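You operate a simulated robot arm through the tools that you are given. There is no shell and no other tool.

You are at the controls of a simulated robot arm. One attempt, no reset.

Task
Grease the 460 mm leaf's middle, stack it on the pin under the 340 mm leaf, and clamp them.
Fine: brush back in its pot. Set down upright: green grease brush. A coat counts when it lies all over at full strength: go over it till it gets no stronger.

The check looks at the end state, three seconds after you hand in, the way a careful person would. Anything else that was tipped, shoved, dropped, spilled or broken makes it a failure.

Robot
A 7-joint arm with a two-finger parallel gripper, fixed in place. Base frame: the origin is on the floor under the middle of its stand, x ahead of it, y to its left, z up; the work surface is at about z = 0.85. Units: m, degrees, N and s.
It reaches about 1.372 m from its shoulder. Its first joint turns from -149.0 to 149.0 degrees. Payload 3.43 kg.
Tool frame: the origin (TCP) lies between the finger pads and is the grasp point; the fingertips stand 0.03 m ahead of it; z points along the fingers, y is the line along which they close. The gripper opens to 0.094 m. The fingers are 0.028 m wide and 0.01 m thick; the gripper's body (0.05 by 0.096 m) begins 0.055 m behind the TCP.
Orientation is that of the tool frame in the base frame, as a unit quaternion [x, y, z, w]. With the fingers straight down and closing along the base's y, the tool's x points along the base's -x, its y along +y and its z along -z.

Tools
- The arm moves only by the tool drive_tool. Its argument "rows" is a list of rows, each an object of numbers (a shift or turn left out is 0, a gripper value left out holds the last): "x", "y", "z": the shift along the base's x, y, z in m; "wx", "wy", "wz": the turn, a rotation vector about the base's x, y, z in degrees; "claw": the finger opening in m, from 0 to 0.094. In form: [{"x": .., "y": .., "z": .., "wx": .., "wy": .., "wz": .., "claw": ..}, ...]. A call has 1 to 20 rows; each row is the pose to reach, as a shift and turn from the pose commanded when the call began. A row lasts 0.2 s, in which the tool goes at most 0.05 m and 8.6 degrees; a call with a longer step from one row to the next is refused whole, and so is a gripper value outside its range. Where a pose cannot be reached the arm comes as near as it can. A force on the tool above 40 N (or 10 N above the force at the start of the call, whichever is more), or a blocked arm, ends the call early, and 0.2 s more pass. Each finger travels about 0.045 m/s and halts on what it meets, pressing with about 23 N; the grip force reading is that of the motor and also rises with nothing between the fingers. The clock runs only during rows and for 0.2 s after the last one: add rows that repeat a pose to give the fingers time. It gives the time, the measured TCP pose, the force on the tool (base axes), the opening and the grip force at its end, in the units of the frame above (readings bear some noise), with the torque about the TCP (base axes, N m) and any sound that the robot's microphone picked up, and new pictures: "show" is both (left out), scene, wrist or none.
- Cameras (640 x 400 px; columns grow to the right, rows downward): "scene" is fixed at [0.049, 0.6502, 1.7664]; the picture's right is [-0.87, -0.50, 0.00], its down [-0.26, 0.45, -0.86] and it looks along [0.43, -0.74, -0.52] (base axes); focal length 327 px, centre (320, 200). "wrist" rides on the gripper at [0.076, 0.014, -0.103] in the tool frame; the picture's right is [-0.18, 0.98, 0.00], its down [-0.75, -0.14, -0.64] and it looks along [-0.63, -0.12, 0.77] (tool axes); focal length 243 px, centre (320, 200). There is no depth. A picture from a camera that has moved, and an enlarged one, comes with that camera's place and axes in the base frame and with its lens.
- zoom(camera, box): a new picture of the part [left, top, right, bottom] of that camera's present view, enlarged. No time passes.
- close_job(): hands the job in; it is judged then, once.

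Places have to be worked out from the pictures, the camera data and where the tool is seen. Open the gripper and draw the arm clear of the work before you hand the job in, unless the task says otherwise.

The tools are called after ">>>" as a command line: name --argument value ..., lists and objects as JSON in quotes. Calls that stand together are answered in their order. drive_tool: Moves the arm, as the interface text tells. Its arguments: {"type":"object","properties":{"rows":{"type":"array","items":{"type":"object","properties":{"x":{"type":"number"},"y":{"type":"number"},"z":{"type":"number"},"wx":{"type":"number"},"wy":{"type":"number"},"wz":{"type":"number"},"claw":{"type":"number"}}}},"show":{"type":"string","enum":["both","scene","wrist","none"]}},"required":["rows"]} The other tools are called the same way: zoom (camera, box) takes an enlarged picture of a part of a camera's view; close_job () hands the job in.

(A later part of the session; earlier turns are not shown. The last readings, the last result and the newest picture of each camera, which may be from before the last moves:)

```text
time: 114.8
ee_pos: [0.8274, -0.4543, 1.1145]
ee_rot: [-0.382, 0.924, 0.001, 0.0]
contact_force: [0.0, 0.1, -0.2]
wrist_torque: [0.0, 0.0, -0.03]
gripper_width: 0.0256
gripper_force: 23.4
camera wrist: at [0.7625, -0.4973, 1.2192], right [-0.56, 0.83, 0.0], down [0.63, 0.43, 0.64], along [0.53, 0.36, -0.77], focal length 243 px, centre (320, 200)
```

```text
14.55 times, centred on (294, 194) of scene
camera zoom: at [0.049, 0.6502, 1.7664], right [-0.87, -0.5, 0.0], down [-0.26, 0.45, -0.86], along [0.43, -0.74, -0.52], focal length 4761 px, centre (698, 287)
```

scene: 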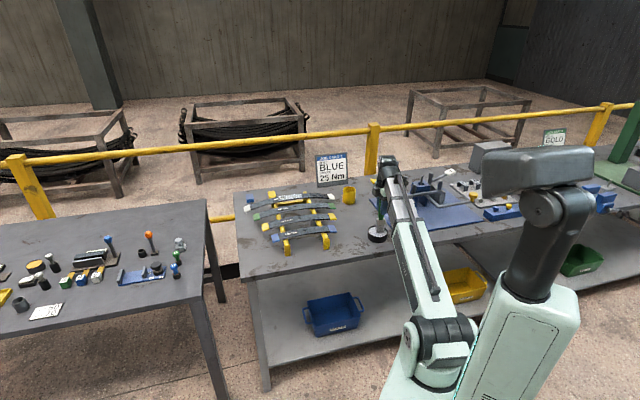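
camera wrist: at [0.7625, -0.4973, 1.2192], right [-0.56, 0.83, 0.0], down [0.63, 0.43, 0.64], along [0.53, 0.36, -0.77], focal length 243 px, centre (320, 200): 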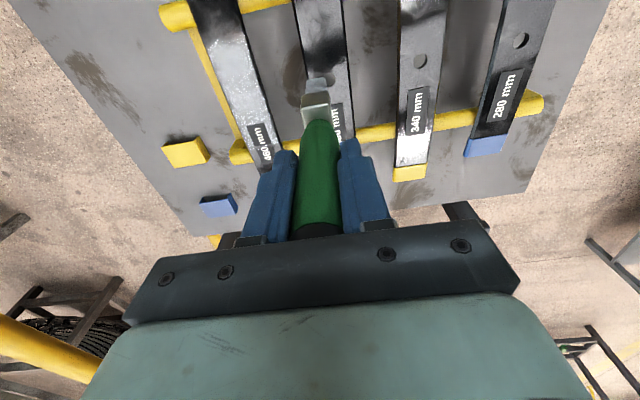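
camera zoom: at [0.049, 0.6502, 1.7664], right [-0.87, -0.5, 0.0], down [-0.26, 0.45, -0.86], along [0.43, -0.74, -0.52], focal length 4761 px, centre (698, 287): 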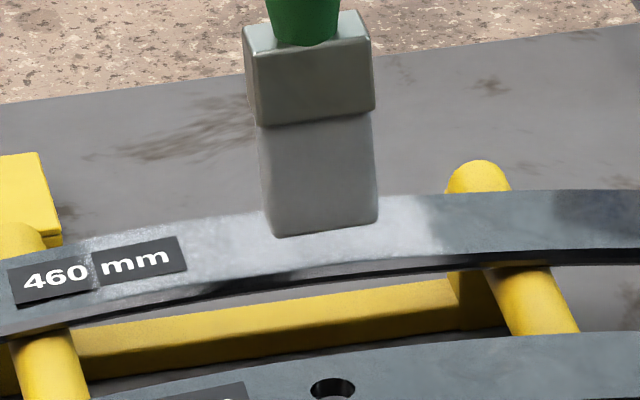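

The coat looks close to uniform, but the label side is still a bit greyer than the rest. I'll reload once more and repeat firm strokes there to see whether it still gets stronger.

>>> drive_tool --rows '[{"x": -0.045, "y": -0.007, "z": 0.0}, {"x": -0.09, "y": -0.014, "z": 0.0}, {"x": -0.135, "y": -0.021, "z": 0.0}, {"x": -0.18, "y": -0.028, "z": 0.0}, {"x": -0.225, "y": -0.035, "z": 0.0}, {"x": -0.27, "y": -0.041, "z": 0.0}, {"x": -0.315, "y": -0.047, "z": 0.0}, {"x": -0.36, "y": -0.053, "z": -0.005}, {"x": -0.4, "y": -0.058, "z": -0.015}, {"x": -0.4169, "y": -0.0607, "z": -0.035}, {"x": -0.4169, "y": -0.0607, "z": -0.065}, {"x": -0.4169, "y": -0.0607, "z": -0.09}, {"x": -0.4169, "y": -0.0607, "z": -0.097}, {"x": -0.4169, "y": -0.0607, "z": -0.0985}, {"x": -0.4169, "y": -0.0607, "z": -0.0985}]' --show "none"

>>> zoom --camera "scene" --box '[272, 182, 316, 206]'

>>> zoom --camera "scene" --box '[270, 186, 296, 202]'

```text
time: 118.0
ee_pos: [0.4118, -0.5152, 1.0173]
ee_rot: [-0.381, 0.924, -0.001, -0.001]
contact_force: [0.1, -0.5, -2.0]
wrist_torque: [0.01, 0.0, 0.03]
gripper_width: 0.0261
gripper_force: 22.7
```

```text
14.55 times, centred on (294, 194) of scene
camera zoom: at [0.049, 0.6502, 1.7664], right [-0.87, -0.5, 0.0], down [-0.26, 0.45, -0.86], along [0.43, -0.74, -0.52], focal length 4761 px, centre (698, 287)
```

zoom: 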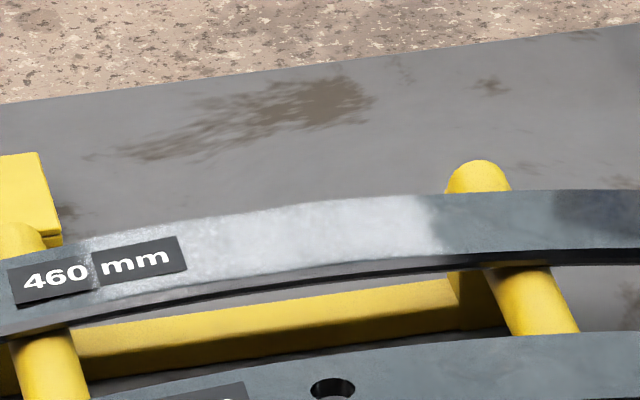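

```text
16.00 times, centred on (283, 194) of scene
camera zoom: at [0.049, 0.6502, 1.7664], right [-0.87, -0.5, 0.0], down [-0.26, 0.45, -0.86], along [0.43, -0.74, -0.52], focal length 5237 px, centre (912, 296)
```

zoom: 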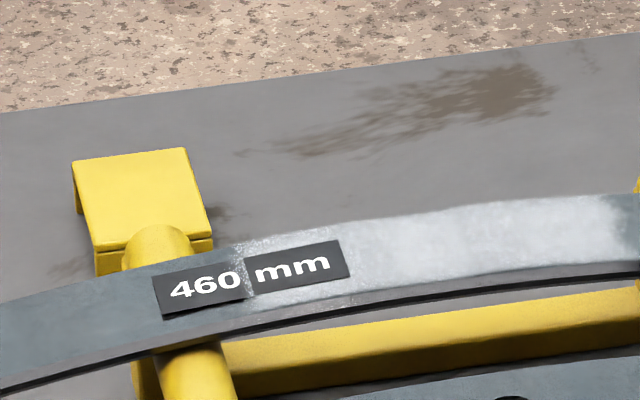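

Compared with the earlier picture the coat looks essentially unchanged, so it is near saturation. I'll complete this dip and do one more confirming pass on the label side and both edges.

>>> drive_tool --rows '[{"z": -0.001}, {"z": -0.002}]' --show "none"

```text
time: 118.6
ee_pos: [0.4112, -0.5146, 1.0155]
ee_rot: [-0.383, 0.924, 0.0, 0.0]
contact_force: [-0.6, 0.3, 3.4]
wrist_torque: [0.11, 0.11, 0.0]
gripper_width: 0.0258
gripper_force: 22.9
```

>>> drive_tool --rows '[{"z": -0.0005}, {"z": -0.0005}, {"z": 0.04}, {"x": 0.02, "y": 0.002, "z": 0.08}, {"x": 0.065, "y": 0.006, "z": 0.095}, {"x": 0.11, "y": 0.01, "z": 0.1}, {"x": 0.155, "y": 0.014, "z": 0.1}, {"x": 0.2, "y": 0.016, "z": 0.1}, {"x": 0.245, "y": 0.018, "z": 0.1}, {"x": 0.29, "y": 0.02, "z": 0.1}, {"x": 0.335, "y": 0.024, "z": 0.1}, {"x": 0.38, "y": 0.028, "z": 0.1}, {"x": 0.425, "y": 0.032, "z": 0.1}, {"x": 0.47, "y": 0.034, "z": 0.095}, {"x": 0.5146, "y": 0.0357, "z": 0.08}, {"x": 0.5146, "y": 0.0357, "z": 0.055}, {"x": 0.5146, "y": 0.0357, "z": 0.044}, {"x": 0.5146, "y": 0.0357, "z": 0.0405}, {"x": 0.5146, "y": 0.0357, "z": 0.04}]' --show "none"

```text
time: 122.6
ee_pos: [0.9241, -0.4806, 1.0561]
ee_rot: [-0.382, 0.924, -0.001, -0.001]
contact_force: [-3.1, -1.3, 5.1]
wrist_torque: [-0.3, 0.4, 0.0]
gripper_width: 0.0261
gripper_force: 23.3
```

Contact is 5 N on the label side. I'll do firm wide strokes here and then at U ≈ +30 mm, checking force at the end.

>>> drive_tool --rows '[{"z": -0.0004}, {"x": -0.0129, "y": 0.0126, "z": -0.0004}, {"z": -0.0004}, {"x": 0.0129, "y": -0.0126, "z": -0.0004}, {"z": -0.0004}, {"x": -0.0129, "y": 0.0126, "z": -0.0004}, {"z": -0.0004}, {"x": 0.0129, "y": -0.0126, "z": -0.0004}, {"z": -0.0004}]' --show "none"

>>> drive_tool --rows '[{"z": 0.003}, {"x": -0.0154, "y": -0.0157, "z": 0.003}, {"x": -0.0154, "y": -0.0157, "z": 0.0005}, {"x": -0.0283, "y": -0.0031, "z": 0.0005}, {"x": -0.0154, "y": -0.0157, "z": 0.0005}, {"x": -0.0025, "y": -0.0283, "z": 0.0005}, {"x": -0.0154, "y": -0.0157, "z": 0.0005}, {"x": -0.0283, "y": -0.0031, "z": 0.0005}, {"x": -0.0154, "y": -0.0157, "z": 0.0005}, {"x": -0.0025, "y": -0.0283, "z": 0.0005}, {"x": -0.0154, "y": -0.0157, "z": 0.0005}]' --show "none"

```text
time: 124.6
ee_pos: [0.9267, -0.4807, 1.0565]
ee_rot: [-0.382, 0.924, -0.001, 0.0]
contact_force: [2.9, -3.0, 8.3]
wrist_torque: [-0.42, -0.21, 0.1]
gripper_width: 0.0258
gripper_force: 22.5
```

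```text
time: 127.0
ee_pos: [0.9125, -0.4964, 1.0571]
ee_rot: [-0.382, 0.924, -0.002, 0.0]
contact_force: [7.1, -5.4, 19.2]
wrist_torque: [-0.78, -0.82, 0.08]
gripper_width: 0.0259
gripper_force: 23.2
```

Contact was good at both. I'll complete the pass over the hole and far side the same way.

>>> drive_tool --rows '[{"z": 0.003}, {"x": -0.0175, "y": -0.0179, "z": 0.003}, {"x": -0.0175, "y": -0.0179, "z": 0.0004}, {"x": -0.0304, "y": -0.0053, "z": 0.0004}, {"x": -0.0175, "y": -0.0179, "z": 0.0004}, {"x": -0.0046, "y": -0.0305, "z": 0.0004}, {"x": -0.0175, "y": -0.0179, "z": 0.0004}, {"x": -0.0304, "y": -0.0053, "z": 0.0004}, {"x": -0.0175, "y": -0.0179, "z": 0.0004}, {"x": -0.0046, "y": -0.0305, "z": 0.0004}, {"x": -0.0175, "y": -0.0179, "z": 0.0004}]' --show "none"

>>> drive_tool --rows '[{"z": 0.003}, {"x": -0.0175, "y": -0.0179, "z": 0.003}, {"x": -0.0175, "y": -0.0179, "z": -0.0003}, {"x": -0.0304, "y": -0.0053, "z": -0.0003}, {"x": -0.0175, "y": -0.0179, "z": -0.0003}, {"x": -0.0046, "y": -0.0305, "z": -0.0003}, {"x": -0.0175, "y": -0.0179, "z": -0.0003}, {"x": -0.0304, "y": -0.0053, "z": -0.0003}, {"x": -0.0175, "y": -0.0179, "z": -0.0003}, {"x": -0.0046, "y": -0.0305, "z": -0.0003}, {"x": -0.0175, "y": -0.0179, "z": -0.0003}]' --show "none"

```text
time: 129.4
ee_pos: [0.8941, -0.5126, 1.0576]
ee_rot: [-0.383, 0.924, -0.001, 0.0]
contact_force: [1.6, -2.2, 7.2]
wrist_torque: [-0.24, -0.32, -0.03]
gripper_width: 0.0259
gripper_force: 23.1
```

```text
time: 131.8
ee_pos: [0.8781, -0.5315, 1.0579]
ee_rot: [-0.382, 0.924, -0.002, 0.001]
contact_force: [8.5, -6.8, 24.7]
wrist_torque: [-0.8, -1.02, 0.0]
gripper_width: 0.0259
gripper_force: 23.1
```

Contact held in both. Now the last station at the far end, then lift and compare.

>>> drive_tool --rows '[{"z": 0.003}, {"x": -0.0182, "y": -0.0186, "z": 0.003}, {"x": -0.0182, "y": -0.0186, "z": -0.0004}, {"x": -0.0311, "y": -0.006, "z": -0.0004}, {"x": -0.0182, "y": -0.0186, "z": -0.0004}, {"x": -0.0053, "y": -0.0312, "z": -0.0004}, {"x": -0.0182, "y": -0.0186, "z": -0.0004}, {"x": -0.0311, "y": -0.006, "z": -0.0004}, {"x": -0.0182, "y": -0.0186, "z": -0.0004}, {"x": -0.0053, "y": -0.0312, "z": -0.0004}, {"x": -0.0182, "y": -0.0186, "z": -0.0004}]' --show "none"

>>> drive_tool --rows '[{"z": 0.03}, {"z": 0.065}, {"x": -0.03, "y": -0.03, "z": 0.07}, {"x": -0.06, "y": -0.06, "z": 0.075}, {"x": -0.09, "y": -0.09, "z": 0.075}, {"x": -0.12, "y": -0.12, "z": 0.075}, {"x": -0.12, "y": -0.12, "z": 0.075}]' --show "both"

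>>> zoom --camera "scene" --box '[272, 182, 316, 206]'

```text
time: 134.2
ee_pos: [0.8591, -0.5539, 1.0571]
ee_rot: [-0.381, 0.925, -0.004, 0.002]
contact_force: [8.4, -13.0, 34.2]
wrist_torque: [-1.2, -1.48, -0.22]
gripper_width: 0.0265
gripper_force: 22.5
```

```text
time: 135.8
ee_pos: [0.7396, -0.6701, 1.1323]
ee_rot: [-0.382, 0.924, 0.0, 0.0]
contact_force: [0.0, -0.3, -1.8]
wrist_torque: [0.04, 0.02, -0.01]
gripper_width: 0.0258
gripper_force: 22.8
camera wrist: at [0.6752, -0.7137, 1.2373], right [-0.56, 0.83, 0.0], down [0.63, 0.43, 0.64], along [0.53, 0.36, -0.77], focal length 243 px, centre (320, 200)
```

scene: 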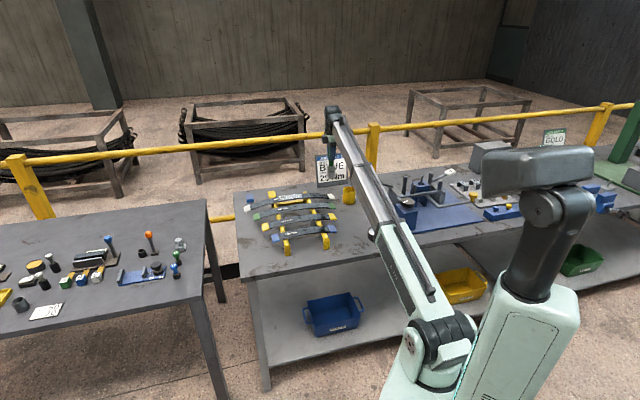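
wrist: 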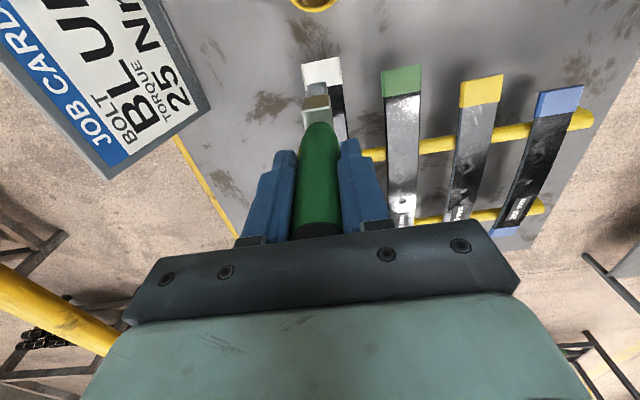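

```text
14.55 times, centred on (294, 194) of scene
camera zoom: at [0.049, 0.6502, 1.7664], right [-0.87, -0.5, 0.0], down [-0.26, 0.45, -0.86], along [0.43, -0.74, -0.52], focal length 4761 px, centre (698, 287)
```

zoom: 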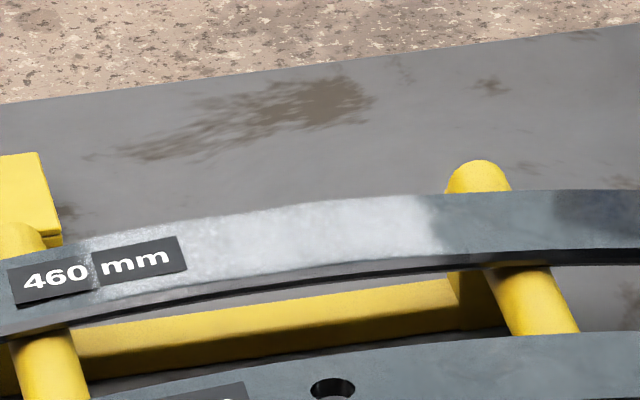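

The coat is unchanged after the fresh pass, so it is saturated. Now I'll check the brush's attitude in the grip before returning it to its pot.

>>> zoom --camera "scene" --box '[310, 130, 370, 210]'

>>> zoom --camera "wrist" --box '[270, 0, 370, 130]'

```text
5.00 times, centred on (340, 170) of scene
camera zoom: at [0.049, 0.6502, 1.7664], right [-0.87, -0.5, 0.0], down [-0.26, 0.45, -0.86], along [0.43, -0.74, -0.52], focal length 1636 px, centre (220, 350)
```

zoom: 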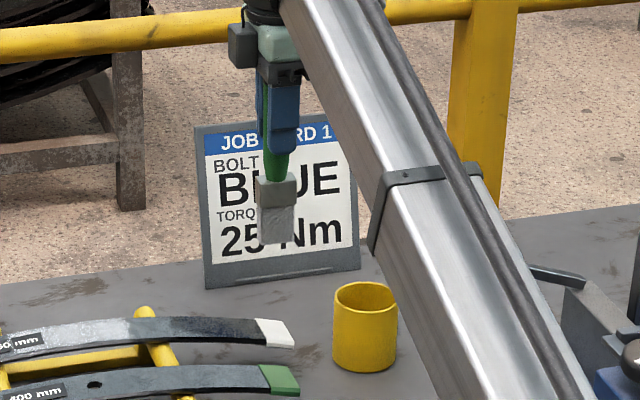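

```text
3.08 times, centred on (320, 65) of wrist
camera zoom: at [0.6752, -0.7137, 1.2373], right [-0.56, 0.83, 0.0], down [0.63, 0.43, 0.64], along [0.53, 0.36, -0.77], focal length 746 px, centre (320, 615)
```

zoom: 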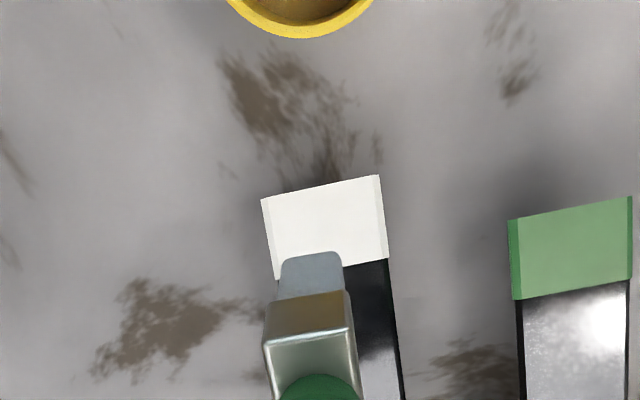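

The brush is nearly upright. I'll move over the pot to the recorded grasp position (0.662, -0.730) and start lowering.

>>> drive_tool --rows '[{"x": -0.026, "y": -0.02, "z": 0.0}, {"x": -0.052, "y": -0.04, "z": 0.0}, {"x": -0.0775, "y": -0.06, "z": 0.0}, {"x": -0.0775, "y": -0.06, "z": -0.02}, {"x": -0.0775, "y": -0.06, "z": -0.04}, {"x": -0.0775, "y": -0.06, "z": -0.04}]' --show "both"

>>> zoom --camera "wrist" --box '[270, 20, 370, 120]'

>>> zoom --camera "scene" --box '[320, 140, 380, 215]'

```text
time: 137.2
ee_pos: [0.6593, -0.7316, 1.0915]
ee_rot: [-0.382, 0.924, 0.0, 0.0]
contact_force: [0.2, -0.6, -0.9]
wrist_torque: [-0.04, 0.03, 0.01]
gripper_width: 0.0258
gripper_force: 22.8
camera wrist: at [0.5945, -0.7754, 1.1961], right [-0.56, 0.83, 0.0], down [0.63, 0.43, 0.64], along [0.53, 0.36, -0.77], focal length 243 px, centre (320, 200)
```

scene: 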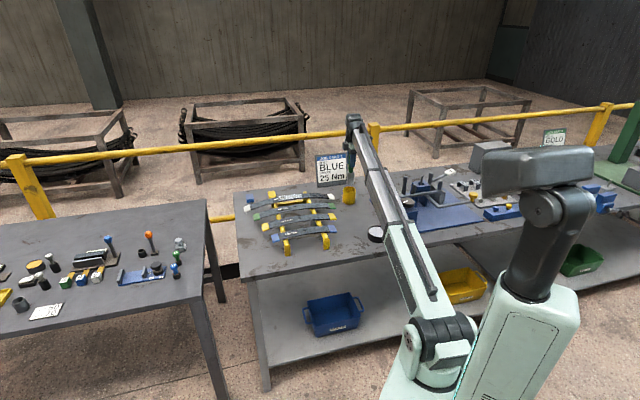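
wrist: 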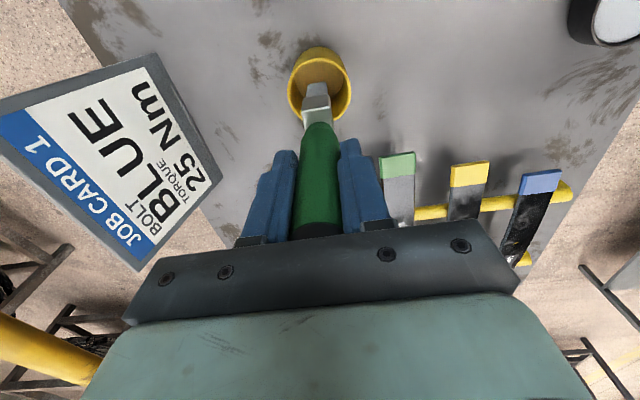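

```text
4.00 times, centred on (320, 70) of wrist
camera zoom: at [0.5945, -0.7754, 1.1961], right [-0.56, 0.83, 0.0], down [0.63, 0.43, 0.64], along [0.53, 0.36, -0.77], focal length 970 px, centre (320, 720)
```

zoom: 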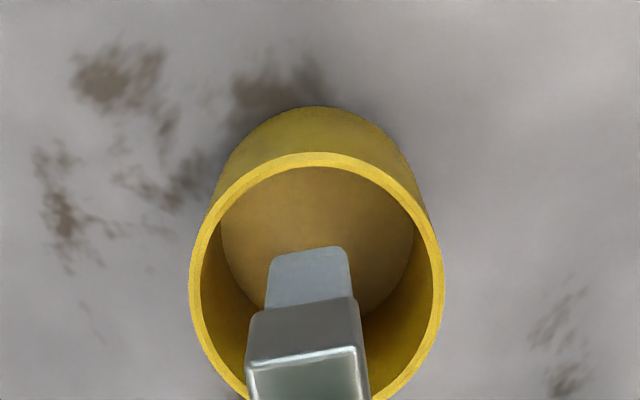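

```text
5.33 times, centred on (350, 178) of scene
camera zoom: at [0.049, 0.6502, 1.7664], right [-0.87, -0.5, 0.0], down [-0.26, 0.45, -0.86], along [0.43, -0.74, -0.52], focal length 1746 px, centre (160, 320)
```

zoom: 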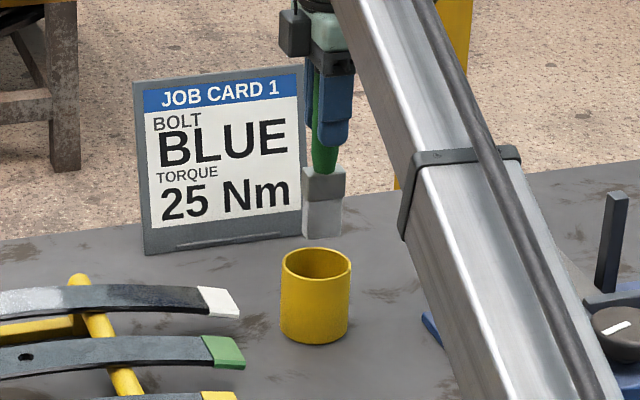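

The brush is centred over the pot mouth. I'll lower it inside, slowing near the expected floor contact at TCP ≈ 0.991.

>>> drive_tool --rows '[{"x": 0.001, "y": 0.001, "z": -0.025}, {"x": 0.001, "y": 0.001, "z": -0.05}, {"x": 0.001, "y": 0.001, "z": -0.075}, {"x": 0.001, "y": 0.001, "z": -0.09}, {"x": 0.001, "y": 0.001, "z": -0.097}, {"x": 0.001, "y": 0.001, "z": -0.098}]' --show "wrist"

>>> drive_tool --rows '[{"z": -0.001}, {"z": -0.0015}]' --show "none"

```text
time: 138.6
ee_pos: [0.6623, -0.7297, 0.9928]
ee_rot: [-0.382, 0.924, 0.0, 0.0]
contact_force: [-0.1, -0.5, -0.3]
wrist_torque: [-0.03, 0.0, 0.0]
gripper_width: 0.0258
gripper_force: 23.2
camera wrist: at [0.598, -0.7737, 1.097], right [-0.56, 0.83, 0.0], down [0.63, 0.43, 0.64], along [0.53, 0.36, -0.77], focal length 243 px, centre (320, 200)
```

wrist: 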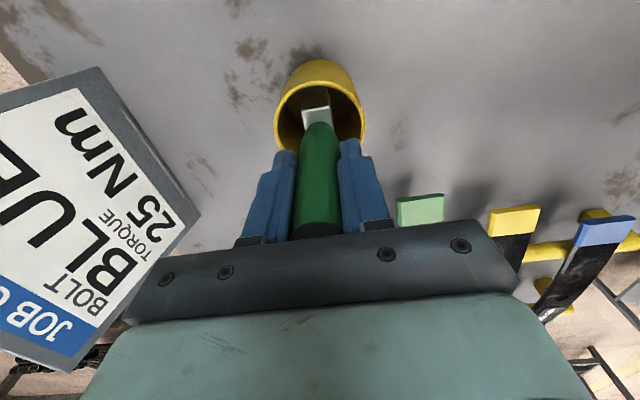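

```text
time: 139.2
ee_pos: [0.6612, -0.7291, 0.9917]
ee_rot: [-0.382, 0.924, 0.0, 0.0]
contact_force: [-0.1, -0.1, -0.6]
wrist_torque: [0.03, -0.01, 0.0]
gripper_width: 0.0258
gripper_force: 22.7
```

Not yet on the floor of the pot; I'll lower in small steps.

>>> drive_tool --rows '[{"z": -0.001}, {"z": -0.0015}]' --show "none"

```text
time: 139.8
ee_pos: [0.6632, -0.7278, 0.99]
ee_rot: [-0.382, 0.924, 0.0, -0.001]
contact_force: [-0.8, 0.1, -1.5]
wrist_torque: [-0.03, -0.02, 0.01]
gripper_width: 0.0258
gripper_force: 22.5
```

>>> drive_tool --rows '[{"z": -0.001}, {"z": -0.0015}]' --show "none"

```text
time: 140.4
ee_pos: [0.6629, -0.7282, 0.9894]
ee_rot: [-0.382, 0.924, 0.0, 0.0]
contact_force: [0.1, -0.2, 19.7]
wrist_torque: [0.3, -0.3, -0.01]
gripper_width: 0.0259
gripper_force: 23.1
```

The brush is on the pot floor at 19.7 N. I'll ease off slightly and open the fingers.

>>> drive_tool --rows '[{"z": 0.0007}, {"z": 0.0007, "claw": 0.03}, {"z": 0.0007, "claw": 0.035}, {"z": 0.0007, "claw": 0.045}, {"z": 0.0007, "claw": 0.06}, {"z": 0.0007, "claw": 0.075}, {"z": 0.0007, "claw": 0.09}, {"z": 0.0007, "claw": 0.09}]' --show "both"

>>> zoom --camera "wrist" --box '[240, 30, 400, 240]'

```text
time: 142.2
ee_pos: [0.6611, -0.728, 0.9885]
ee_rot: [-0.382, 0.924, 0.0, 0.0]
contact_force: [-1.6, -1.1, 20.7]
wrist_torque: [0.04, -0.03, -0.02]
gripper_width: 0.0901
gripper_force: 0.1
camera wrist: at [0.597, -0.7712, 1.0933], right [-0.56, 0.83, 0.0], down [0.63, 0.43, 0.64], along [0.53, 0.36, -0.77], focal length 243 px, centre (320, 200)
```

scene: 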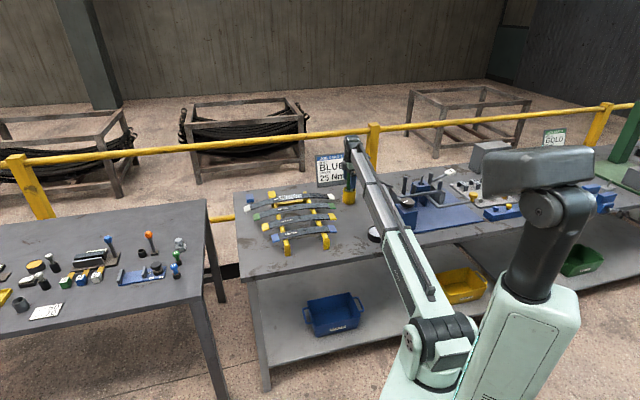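
wrist: 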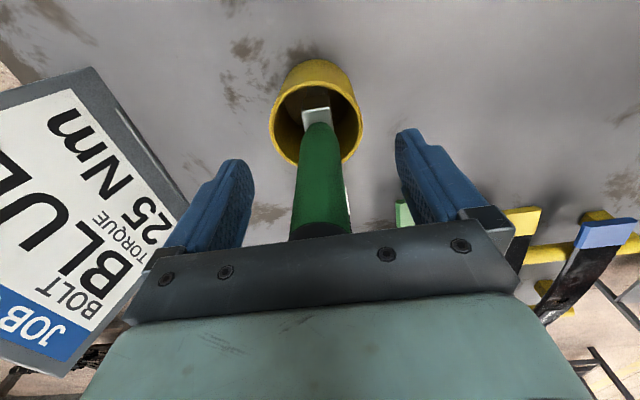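

```text
1.90 times, centred on (320, 135) of wrist
camera zoom: at [0.597, -0.7712, 1.0933], right [-0.56, 0.83, 0.0], down [0.63, 0.43, 0.64], along [0.53, 0.36, -0.77], focal length 462 px, centre (320, 324)
```

zoom: 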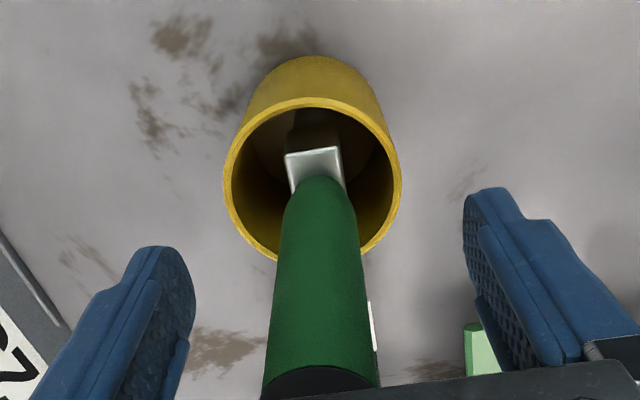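

The fingers are open, but 20 N remains because the palm is resting on the brush cap. I'll rise straight up gently.

>>> drive_tool --rows '[{"z": 0.003}, {"z": 0.01}, {"z": 0.03}, {"z": 0.06}, {"z": 0.1}, {"z": 0.13}, {"z": 0.13}]' --show "both"

>>> zoom --camera "wrist" --box '[250, 30, 370, 150]'

>>> zoom --camera "scene" --box '[310, 150, 380, 215]'

```text
time: 143.8
ee_pos: [0.658, -0.728, 1.1176]
ee_rot: [-0.382, 0.924, -0.001, 0.001]
contact_force: [0.8, 0.8, 0.0]
wrist_torque: [0.04, 0.01, 0.03]
gripper_width: 0.0898
gripper_force: 0.0
camera wrist: at [0.5936, -0.7715, 1.2214], right [-0.56, 0.83, 0.0], down [0.63, 0.43, 0.64], along [0.53, 0.36, -0.77], focal length 243 px, centre (320, 200)
```

scene: 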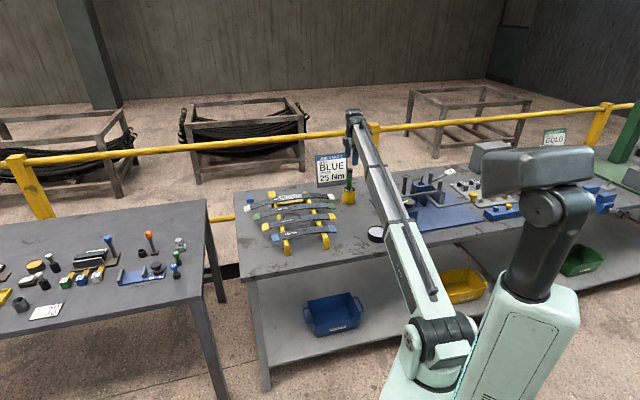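
wrist: 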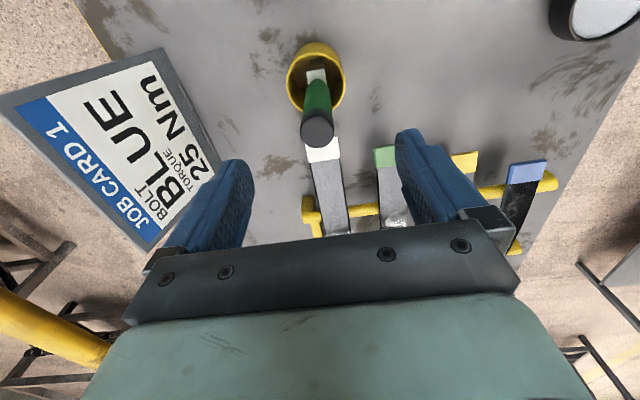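

```text
3.33 times, centred on (310, 90) of wrist
camera zoom: at [0.5936, -0.7715, 1.2214], right [-0.56, 0.83, 0.0], down [0.63, 0.43, 0.64], along [0.53, 0.36, -0.77], focal length 809 px, centre (353, 567)
```

zoom: 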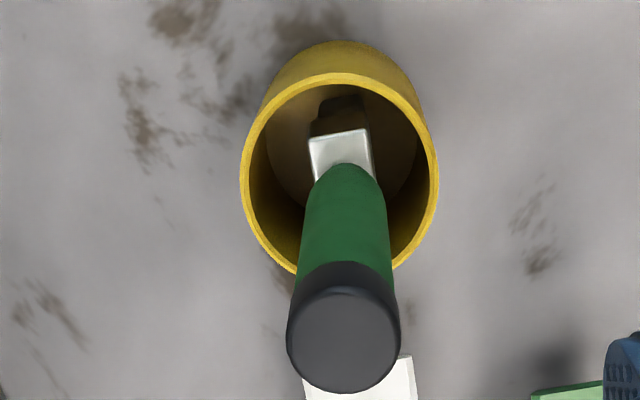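

```text
6.15 times, centred on (345, 182) of scene
camera zoom: at [0.049, 0.6502, 1.7664], right [-0.87, -0.5, 0.0], down [-0.26, 0.45, -0.86], along [0.43, -0.74, -0.52], focal length 2014 px, centre (166, 308)
```

zoom: 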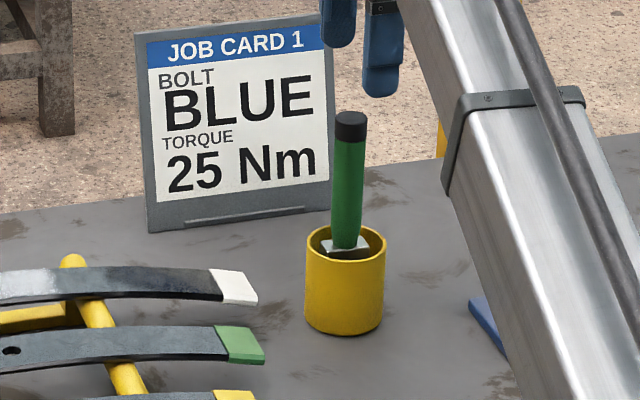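

The brush stands upright in its pot, as it was. Next I'll hover over the middle of the 460 leaf with open fingers to locate it precisely for the pick.

>>> drive_tool --rows '[{"x": 0.03, "y": 0.03, "z": 0.01}, {"x": 0.06, "y": 0.06, "z": 0.015}, {"x": 0.09, "y": 0.09, "z": 0.015}, {"x": 0.12, "y": 0.12, "z": 0.01}, {"x": 0.15, "y": 0.15, "z": 0.0}, {"x": 0.18, "y": 0.18, "z": -0.01}, {"x": 0.21, "y": 0.2, "z": -0.02}, {"x": 0.231, "y": 0.211, "z": -0.03}, {"x": 0.231, "y": 0.211, "z": -0.03}]' --show "wrist"

>>> zoom --camera "wrist" --box '[220, 30, 420, 210]'

```text
time: 145.8
ee_pos: [0.8944, -0.5161, 1.0894]
ee_rot: [-0.382, 0.924, 0.001, 0.0]
contact_force: [0.4, -0.8, -1.0]
wrist_torque: [0.01, 0.0, -0.01]
gripper_width: 0.09
gripper_force: 0.0
camera wrist: at [0.8303, -0.5601, 1.1933], right [-0.56, 0.83, 0.0], down [0.63, 0.43, 0.64], along [0.53, 0.36, -0.77], focal length 243 px, centre (320, 200)
```

wrist: 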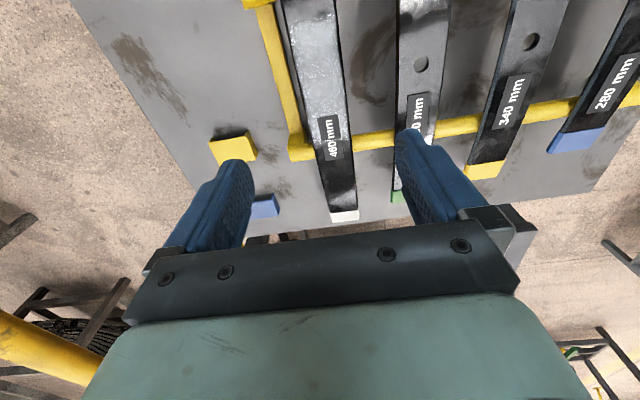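

```text
2.22 times, centred on (320, 120) of wrist
camera zoom: at [0.8303, -0.5601, 1.1933], right [-0.56, 0.83, 0.0], down [0.63, 0.43, 0.64], along [0.53, 0.36, -0.77], focal length 539 px, centre (320, 378)
```

zoom: 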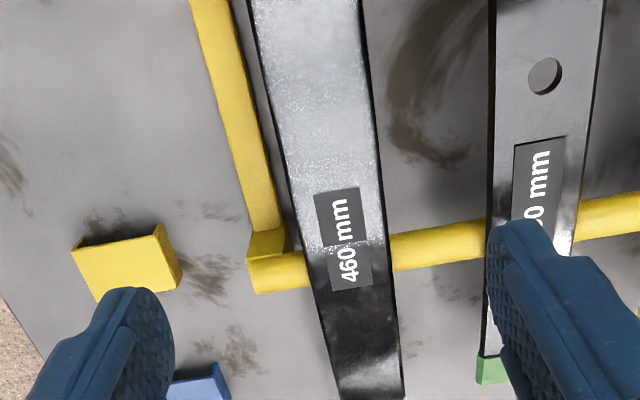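

The view is clear: the leaf lies at exactly 45°, matching my yaw. The label edge and patch end put the hole about 1.6 mm ahead of the TCP and 2.7 mm to the near side. I'll correct that and descend partway.

>>> drive_tool --rows '[{"x": -0.0008, "y": 0.003, "z": -0.03}, {"x": -0.0008, "y": 0.003, "z": -0.06}, {"x": -0.0008, "y": 0.003, "z": -0.09}, {"x": -0.0008, "y": 0.003, "z": -0.115}, {"x": -0.0008, "y": 0.003, "z": -0.13}, {"x": -0.0008, "y": 0.003, "z": -0.13}]' --show "wrist"

>>> zoom --camera "wrist" --box '[220, 80, 420, 240]'

>>> zoom --camera "scene" --box '[265, 155, 325, 215]'

```text
time: 147.2
ee_pos: [0.8925, -0.5133, 0.9597]
ee_rot: [-0.381, 0.924, 0.0, 0.001]
contact_force: [-0.4, -1.3, -0.4]
wrist_torque: [0.0, 0.03, 0.0]
gripper_width: 0.09
gripper_force: 0.0
camera wrist: at [0.8272, -0.5563, 1.0629], right [-0.56, 0.83, 0.0], down [0.63, 0.43, 0.64], along [0.53, 0.36, -0.77], focal length 243 px, centre (320, 200)
```

wrist: 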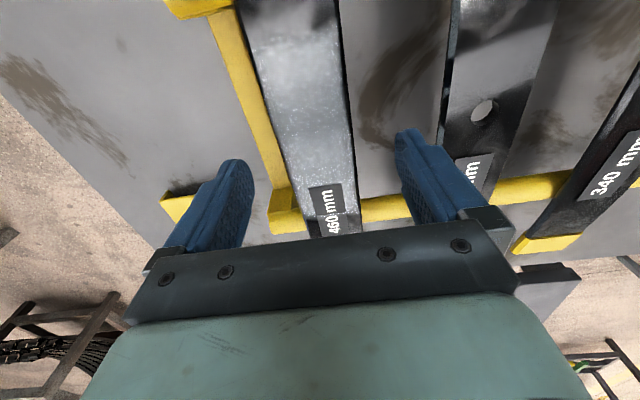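

```text
2.50 times, centred on (320, 160) of wrist
camera zoom: at [0.8272, -0.5563, 1.0629], right [-0.56, 0.83, 0.0], down [0.63, 0.43, 0.64], along [0.53, 0.36, -0.77], focal length 606 px, centre (320, 300)
```

zoom: 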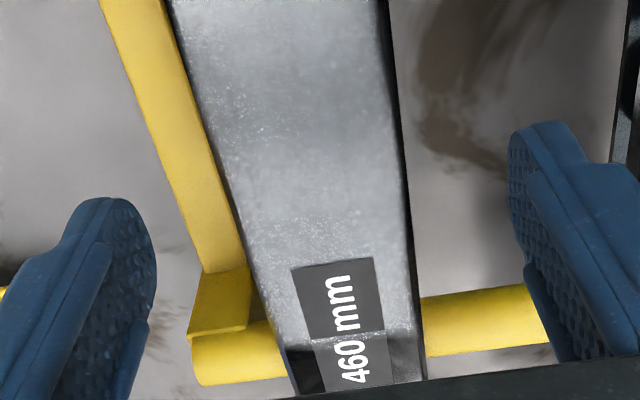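

```text
6.67 times, centred on (295, 185) of scene
camera zoom: at [0.049, 0.6502, 1.7664], right [-0.87, -0.5, 0.0], down [-0.26, 0.45, -0.86], along [0.43, -0.74, -0.52], focal length 2182 px, centre (487, 300)
```

zoom: 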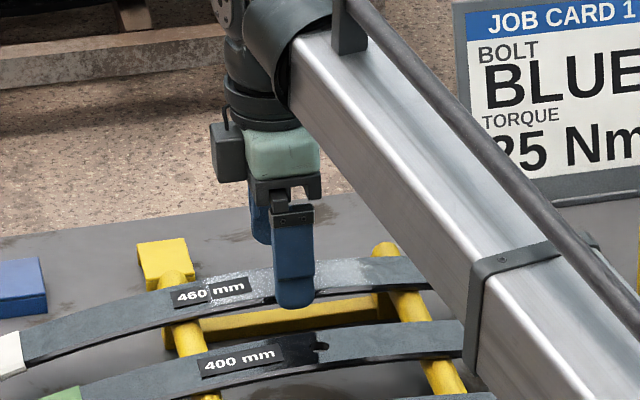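

Comparing both heights puts the leaf's top near z ≈ 0.921 and the hole within 1 mm of the TCP along the leaf. The fixture block is wider than the leaf, so I'll grip only with the fingertips (TCP ≈ 0.942) and close.

>>> drive_tool --rows '[{"z": -0.01}, {"z": -0.018}, {"z": -0.018, "claw": 0.075}, {"z": -0.018, "claw": 0.06}, {"z": -0.018, "claw": 0.05}, {"z": -0.018, "claw": 0.042}, {"z": -0.018, "claw": 0.036}, {"z": -0.018, "claw": 0.036}, {"z": -0.018, "claw": 0.036}]' --show "both"

>>> zoom --camera "wrist" --box '[220, 80, 420, 240]'

>>> zoom --camera "scene" --box '[265, 155, 325, 215]'

```text
time: 149.2
ee_pos: [0.8934, -0.5149, 0.9413]
ee_rot: [-0.381, 0.924, 0.0, 0.0]
contact_force: [0.6, 0.2, 1.2]
wrist_torque: [-0.05, -0.12, 0.07]
gripper_width: 0.0484
gripper_force: 22.8
camera wrist: at [0.8275, -0.5582, 1.045], right [-0.56, 0.83, 0.0], down [0.63, 0.43, 0.64], along [0.53, 0.36, -0.77], focal length 243 px, centre (320, 200)
```

scene: 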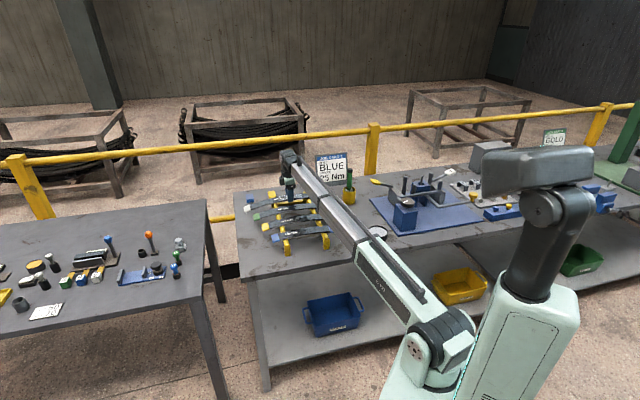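
wrist: 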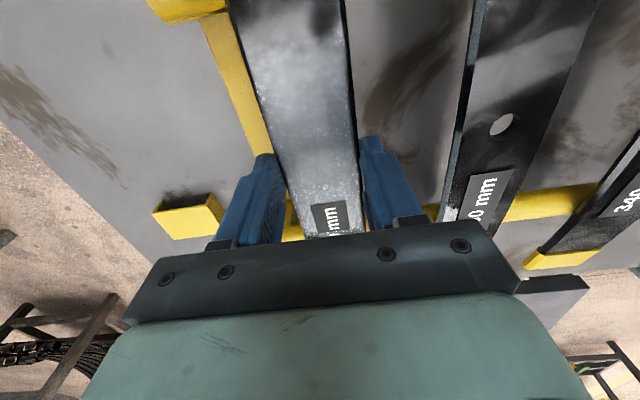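

```text
2.50 times, centred on (320, 160) of wrist
camera zoom: at [0.8275, -0.5582, 1.045], right [-0.56, 0.83, 0.0], down [0.63, 0.43, 0.64], along [0.53, 0.36, -0.77], focal length 606 px, centre (320, 300)
```

zoom: 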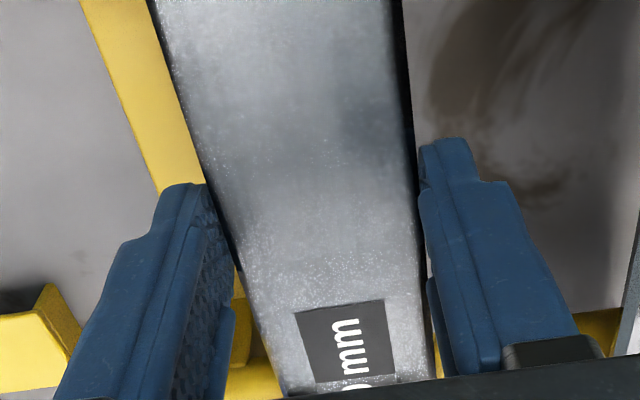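

```text
6.67 times, centred on (295, 185) of scene
camera zoom: at [0.049, 0.6502, 1.7664], right [-0.87, -0.5, 0.0], down [-0.26, 0.45, -0.86], along [0.43, -0.74, -0.52], focal length 2182 px, centre (487, 300)
```

zoom: 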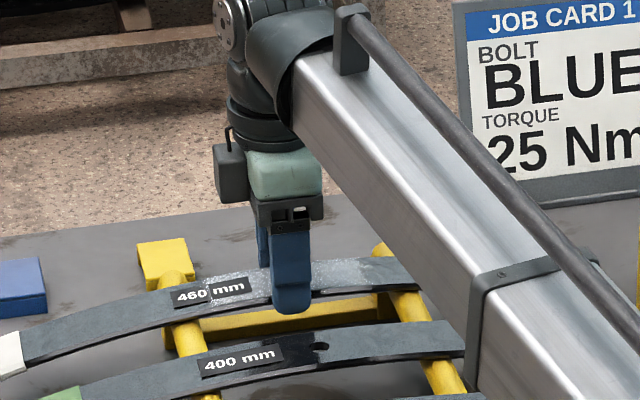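

The leaf is gripped at 48 mm width with 23 N, and the label edge puts the hole within about 1 mm of the TCP. I'll lift a little and verify it is held and level.

>>> drive_tool --rows '[{"z": 0.01}, {"z": 0.025}, {"z": 0.04}, {"z": 0.05}, {"z": 0.05}]' --show "both"

>>> zoom --camera "scene" --box '[250, 140, 350, 215]'

>>> zoom --camera "wrist" --box '[220, 80, 420, 240]'

```text
time: 150.4
ee_pos: [0.8915, -0.5147, 0.9905]
ee_rot: [-0.381, 0.924, 0.0, 0.0]
contact_force: [-0.6, 0.5, -12.6]
wrist_torque: [0.02, -0.04, 0.0]
gripper_width: 0.0481
gripper_force: 23.1
camera wrist: at [0.8257, -0.5585, 1.0943], right [-0.56, 0.83, 0.0], down [0.63, 0.43, 0.64], along [0.53, 0.36, -0.77], focal length 243 px, centre (320, 200)
```

scene: 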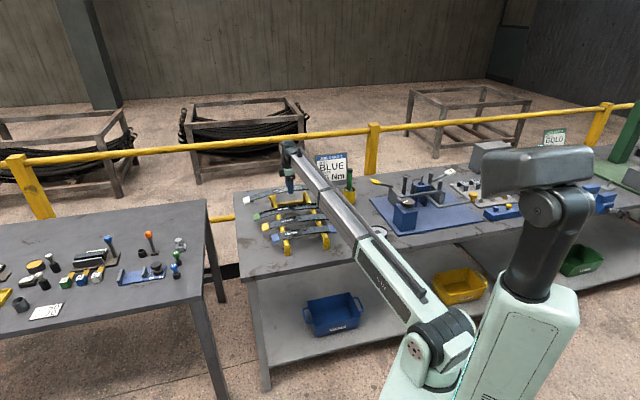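
wrist: 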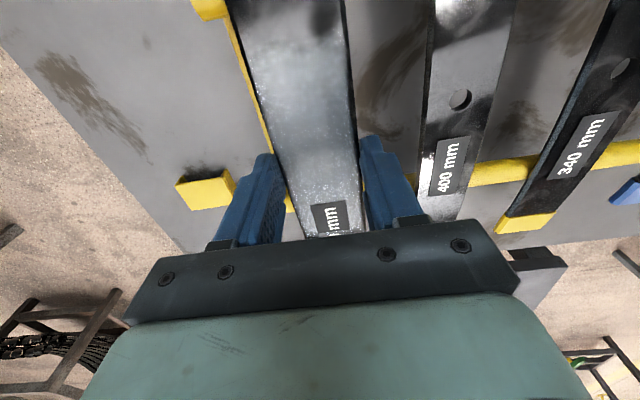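

```text
5.33 times, centred on (300, 178) of scene
camera zoom: at [0.049, 0.6502, 1.7664], right [-0.87, -0.5, 0.0], down [-0.26, 0.45, -0.86], along [0.43, -0.74, -0.52], focal length 1746 px, centre (427, 320)
```

zoom: 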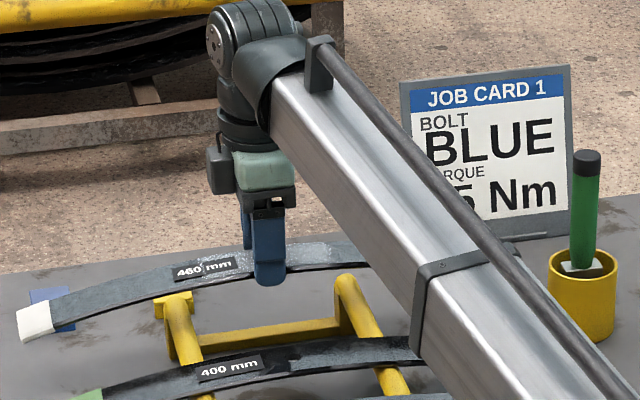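

```text
2.50 times, centred on (320, 160) of wrist
camera zoom: at [0.8257, -0.5585, 1.0943], right [-0.56, 0.83, 0.0], down [0.63, 0.43, 0.64], along [0.53, 0.36, -0.77], focal length 606 px, centre (320, 300)
```

zoom: 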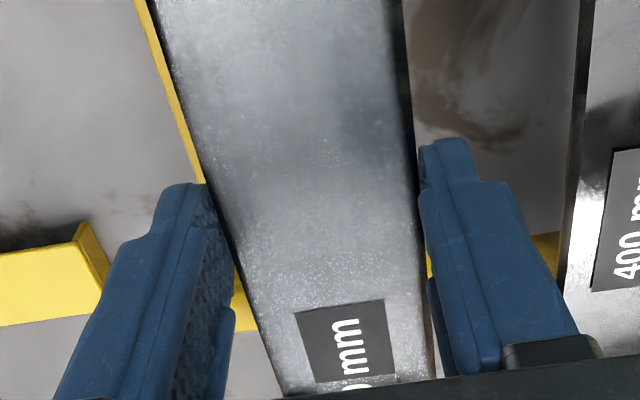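

The leaf is lifted, weighs about 12.6 N, is balanced (negligible torque) and stays level. I'll raise to carrying height to clear the brush, card and fixture.

>>> drive_tool --rows '[{"z": 0.03}, {"z": 0.06}, {"z": 0.09}, {"z": 0.12}, {"z": 0.14}, {"z": 0.15}, {"z": 0.15}, {"z": 0.15}]' --show "none"

>>> drive_tool --rows '[{"x": -0.01, "y": -0.007}, {"x": -0.035, "y": -0.022}, {"x": -0.065, "y": -0.041}, {"x": -0.095, "y": -0.06}, {"x": -0.125, "y": -0.079}, {"x": -0.155, "y": -0.098}, {"x": -0.185, "y": -0.116}, {"x": -0.215, "y": -0.135}, {"x": -0.245, "y": -0.154}, {"x": -0.27, "y": -0.169}, {"x": -0.28, "y": -0.175}, {"x": -0.28, "y": -0.175}]' --show "both"

```text
time: 152.2
ee_pos: [0.892, -0.5125, 1.1412]
ee_rot: [-0.383, 0.924, 0.0, 0.001]
contact_force: [-0.5, -0.3, -11.9]
wrist_torque: [0.06, 0.03, 0.02]
gripper_width: 0.048
gripper_force: 23.0
```

```text
time: 154.8
ee_pos: [0.6127, -0.6916, 1.1427]
ee_rot: [-0.382, 0.924, 0.0, 0.0]
contact_force: [0.2, -0.2, -11.9]
wrist_torque: [0.04, 0.0, -0.02]
gripper_width: 0.048
gripper_force: 23.3
camera wrist: at [0.5479, -0.7354, 1.2449], right [-0.56, 0.83, 0.0], down [0.63, 0.43, 0.64], along [0.53, 0.36, -0.77], focal length 243 px, centre (320, 200)
```

scene: 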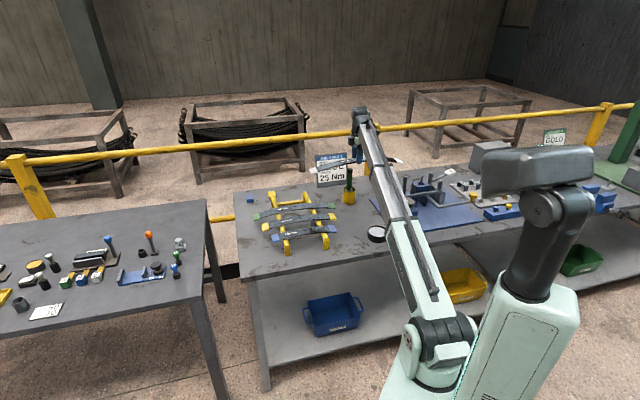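
wrist: 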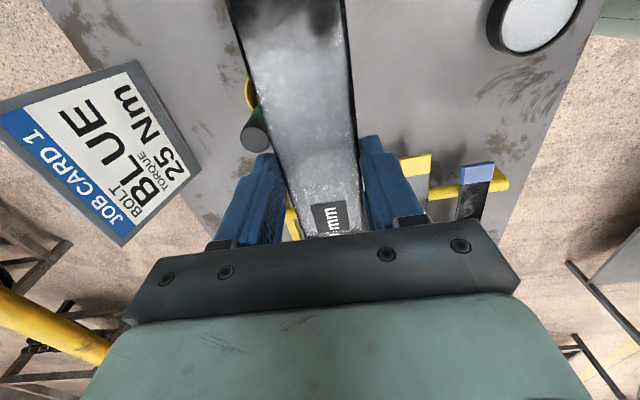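

The carry is stable over the brush with clearance. I'll continue to above the fixture pin at about (0.331, -0.865).

>>> drive_tool --rows '[{"x": -0.01, "y": -0.006}, {"x": -0.035, "y": -0.021}, {"x": -0.065, "y": -0.04}, {"x": -0.095, "y": -0.058}, {"x": -0.125, "y": -0.077}, {"x": -0.155, "y": -0.095}, {"x": -0.185, "y": -0.114}, {"x": -0.215, "y": -0.132}, {"x": -0.245, "y": -0.151}, {"x": -0.27, "y": -0.166}, {"x": -0.2817, "y": -0.1734}, {"x": -0.2817, "y": -0.1734}]' --show "both"

>>> zoom --camera "scene" --box '[360, 110, 500, 220]'

>>> zoom --camera "wrist" --box '[160, 0, 480, 240]'

```text
time: 157.4
ee_pos: [0.3287, -0.8633, 1.139]
ee_rot: [-0.383, 0.924, 0.001, 0.0]
contact_force: [0.5, 0.2, -11.7]
wrist_torque: [-0.01, 0.0, -0.02]
gripper_width: 0.0481
gripper_force: 23.0
camera wrist: at [0.2642, -0.9074, 1.2436], right [-0.56, 0.83, 0.0], down [0.63, 0.43, 0.64], along [0.53, 0.36, -0.77], focal length 243 px, centre (320, 200)
```

scene: 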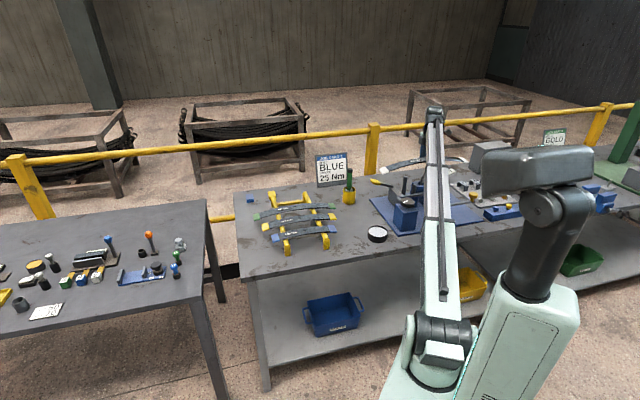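
wrist: 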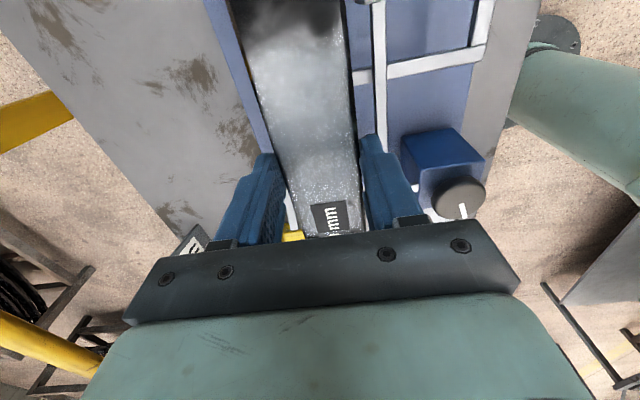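

```text
3.64 times, centred on (430, 165) of scene
camera zoom: at [0.049, 0.6502, 1.7664], right [-0.87, -0.5, 0.0], down [-0.26, 0.45, -0.86], along [0.43, -0.74, -0.52], focal length 1190 px, centre (-80, 327)
```

zoom: 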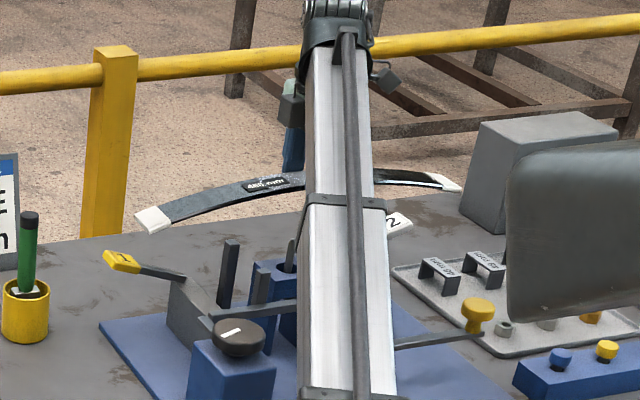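

```text
1.67 times, centred on (320, 120) of wrist
camera zoom: at [0.2642, -0.9074, 1.2436], right [-0.56, 0.83, 0.0], down [0.63, 0.43, 0.64], along [0.53, 0.36, -0.77], focal length 404 px, centre (320, 333)
```

zoom: 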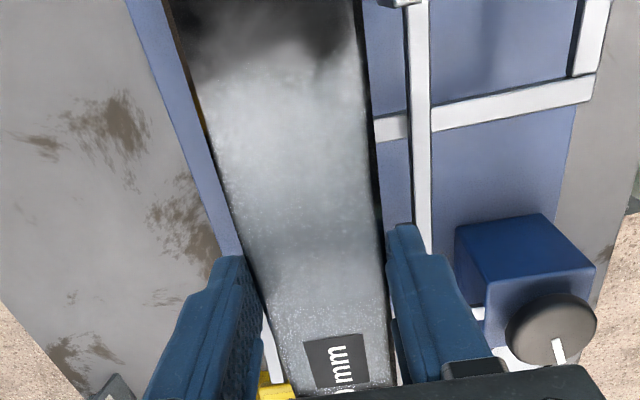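

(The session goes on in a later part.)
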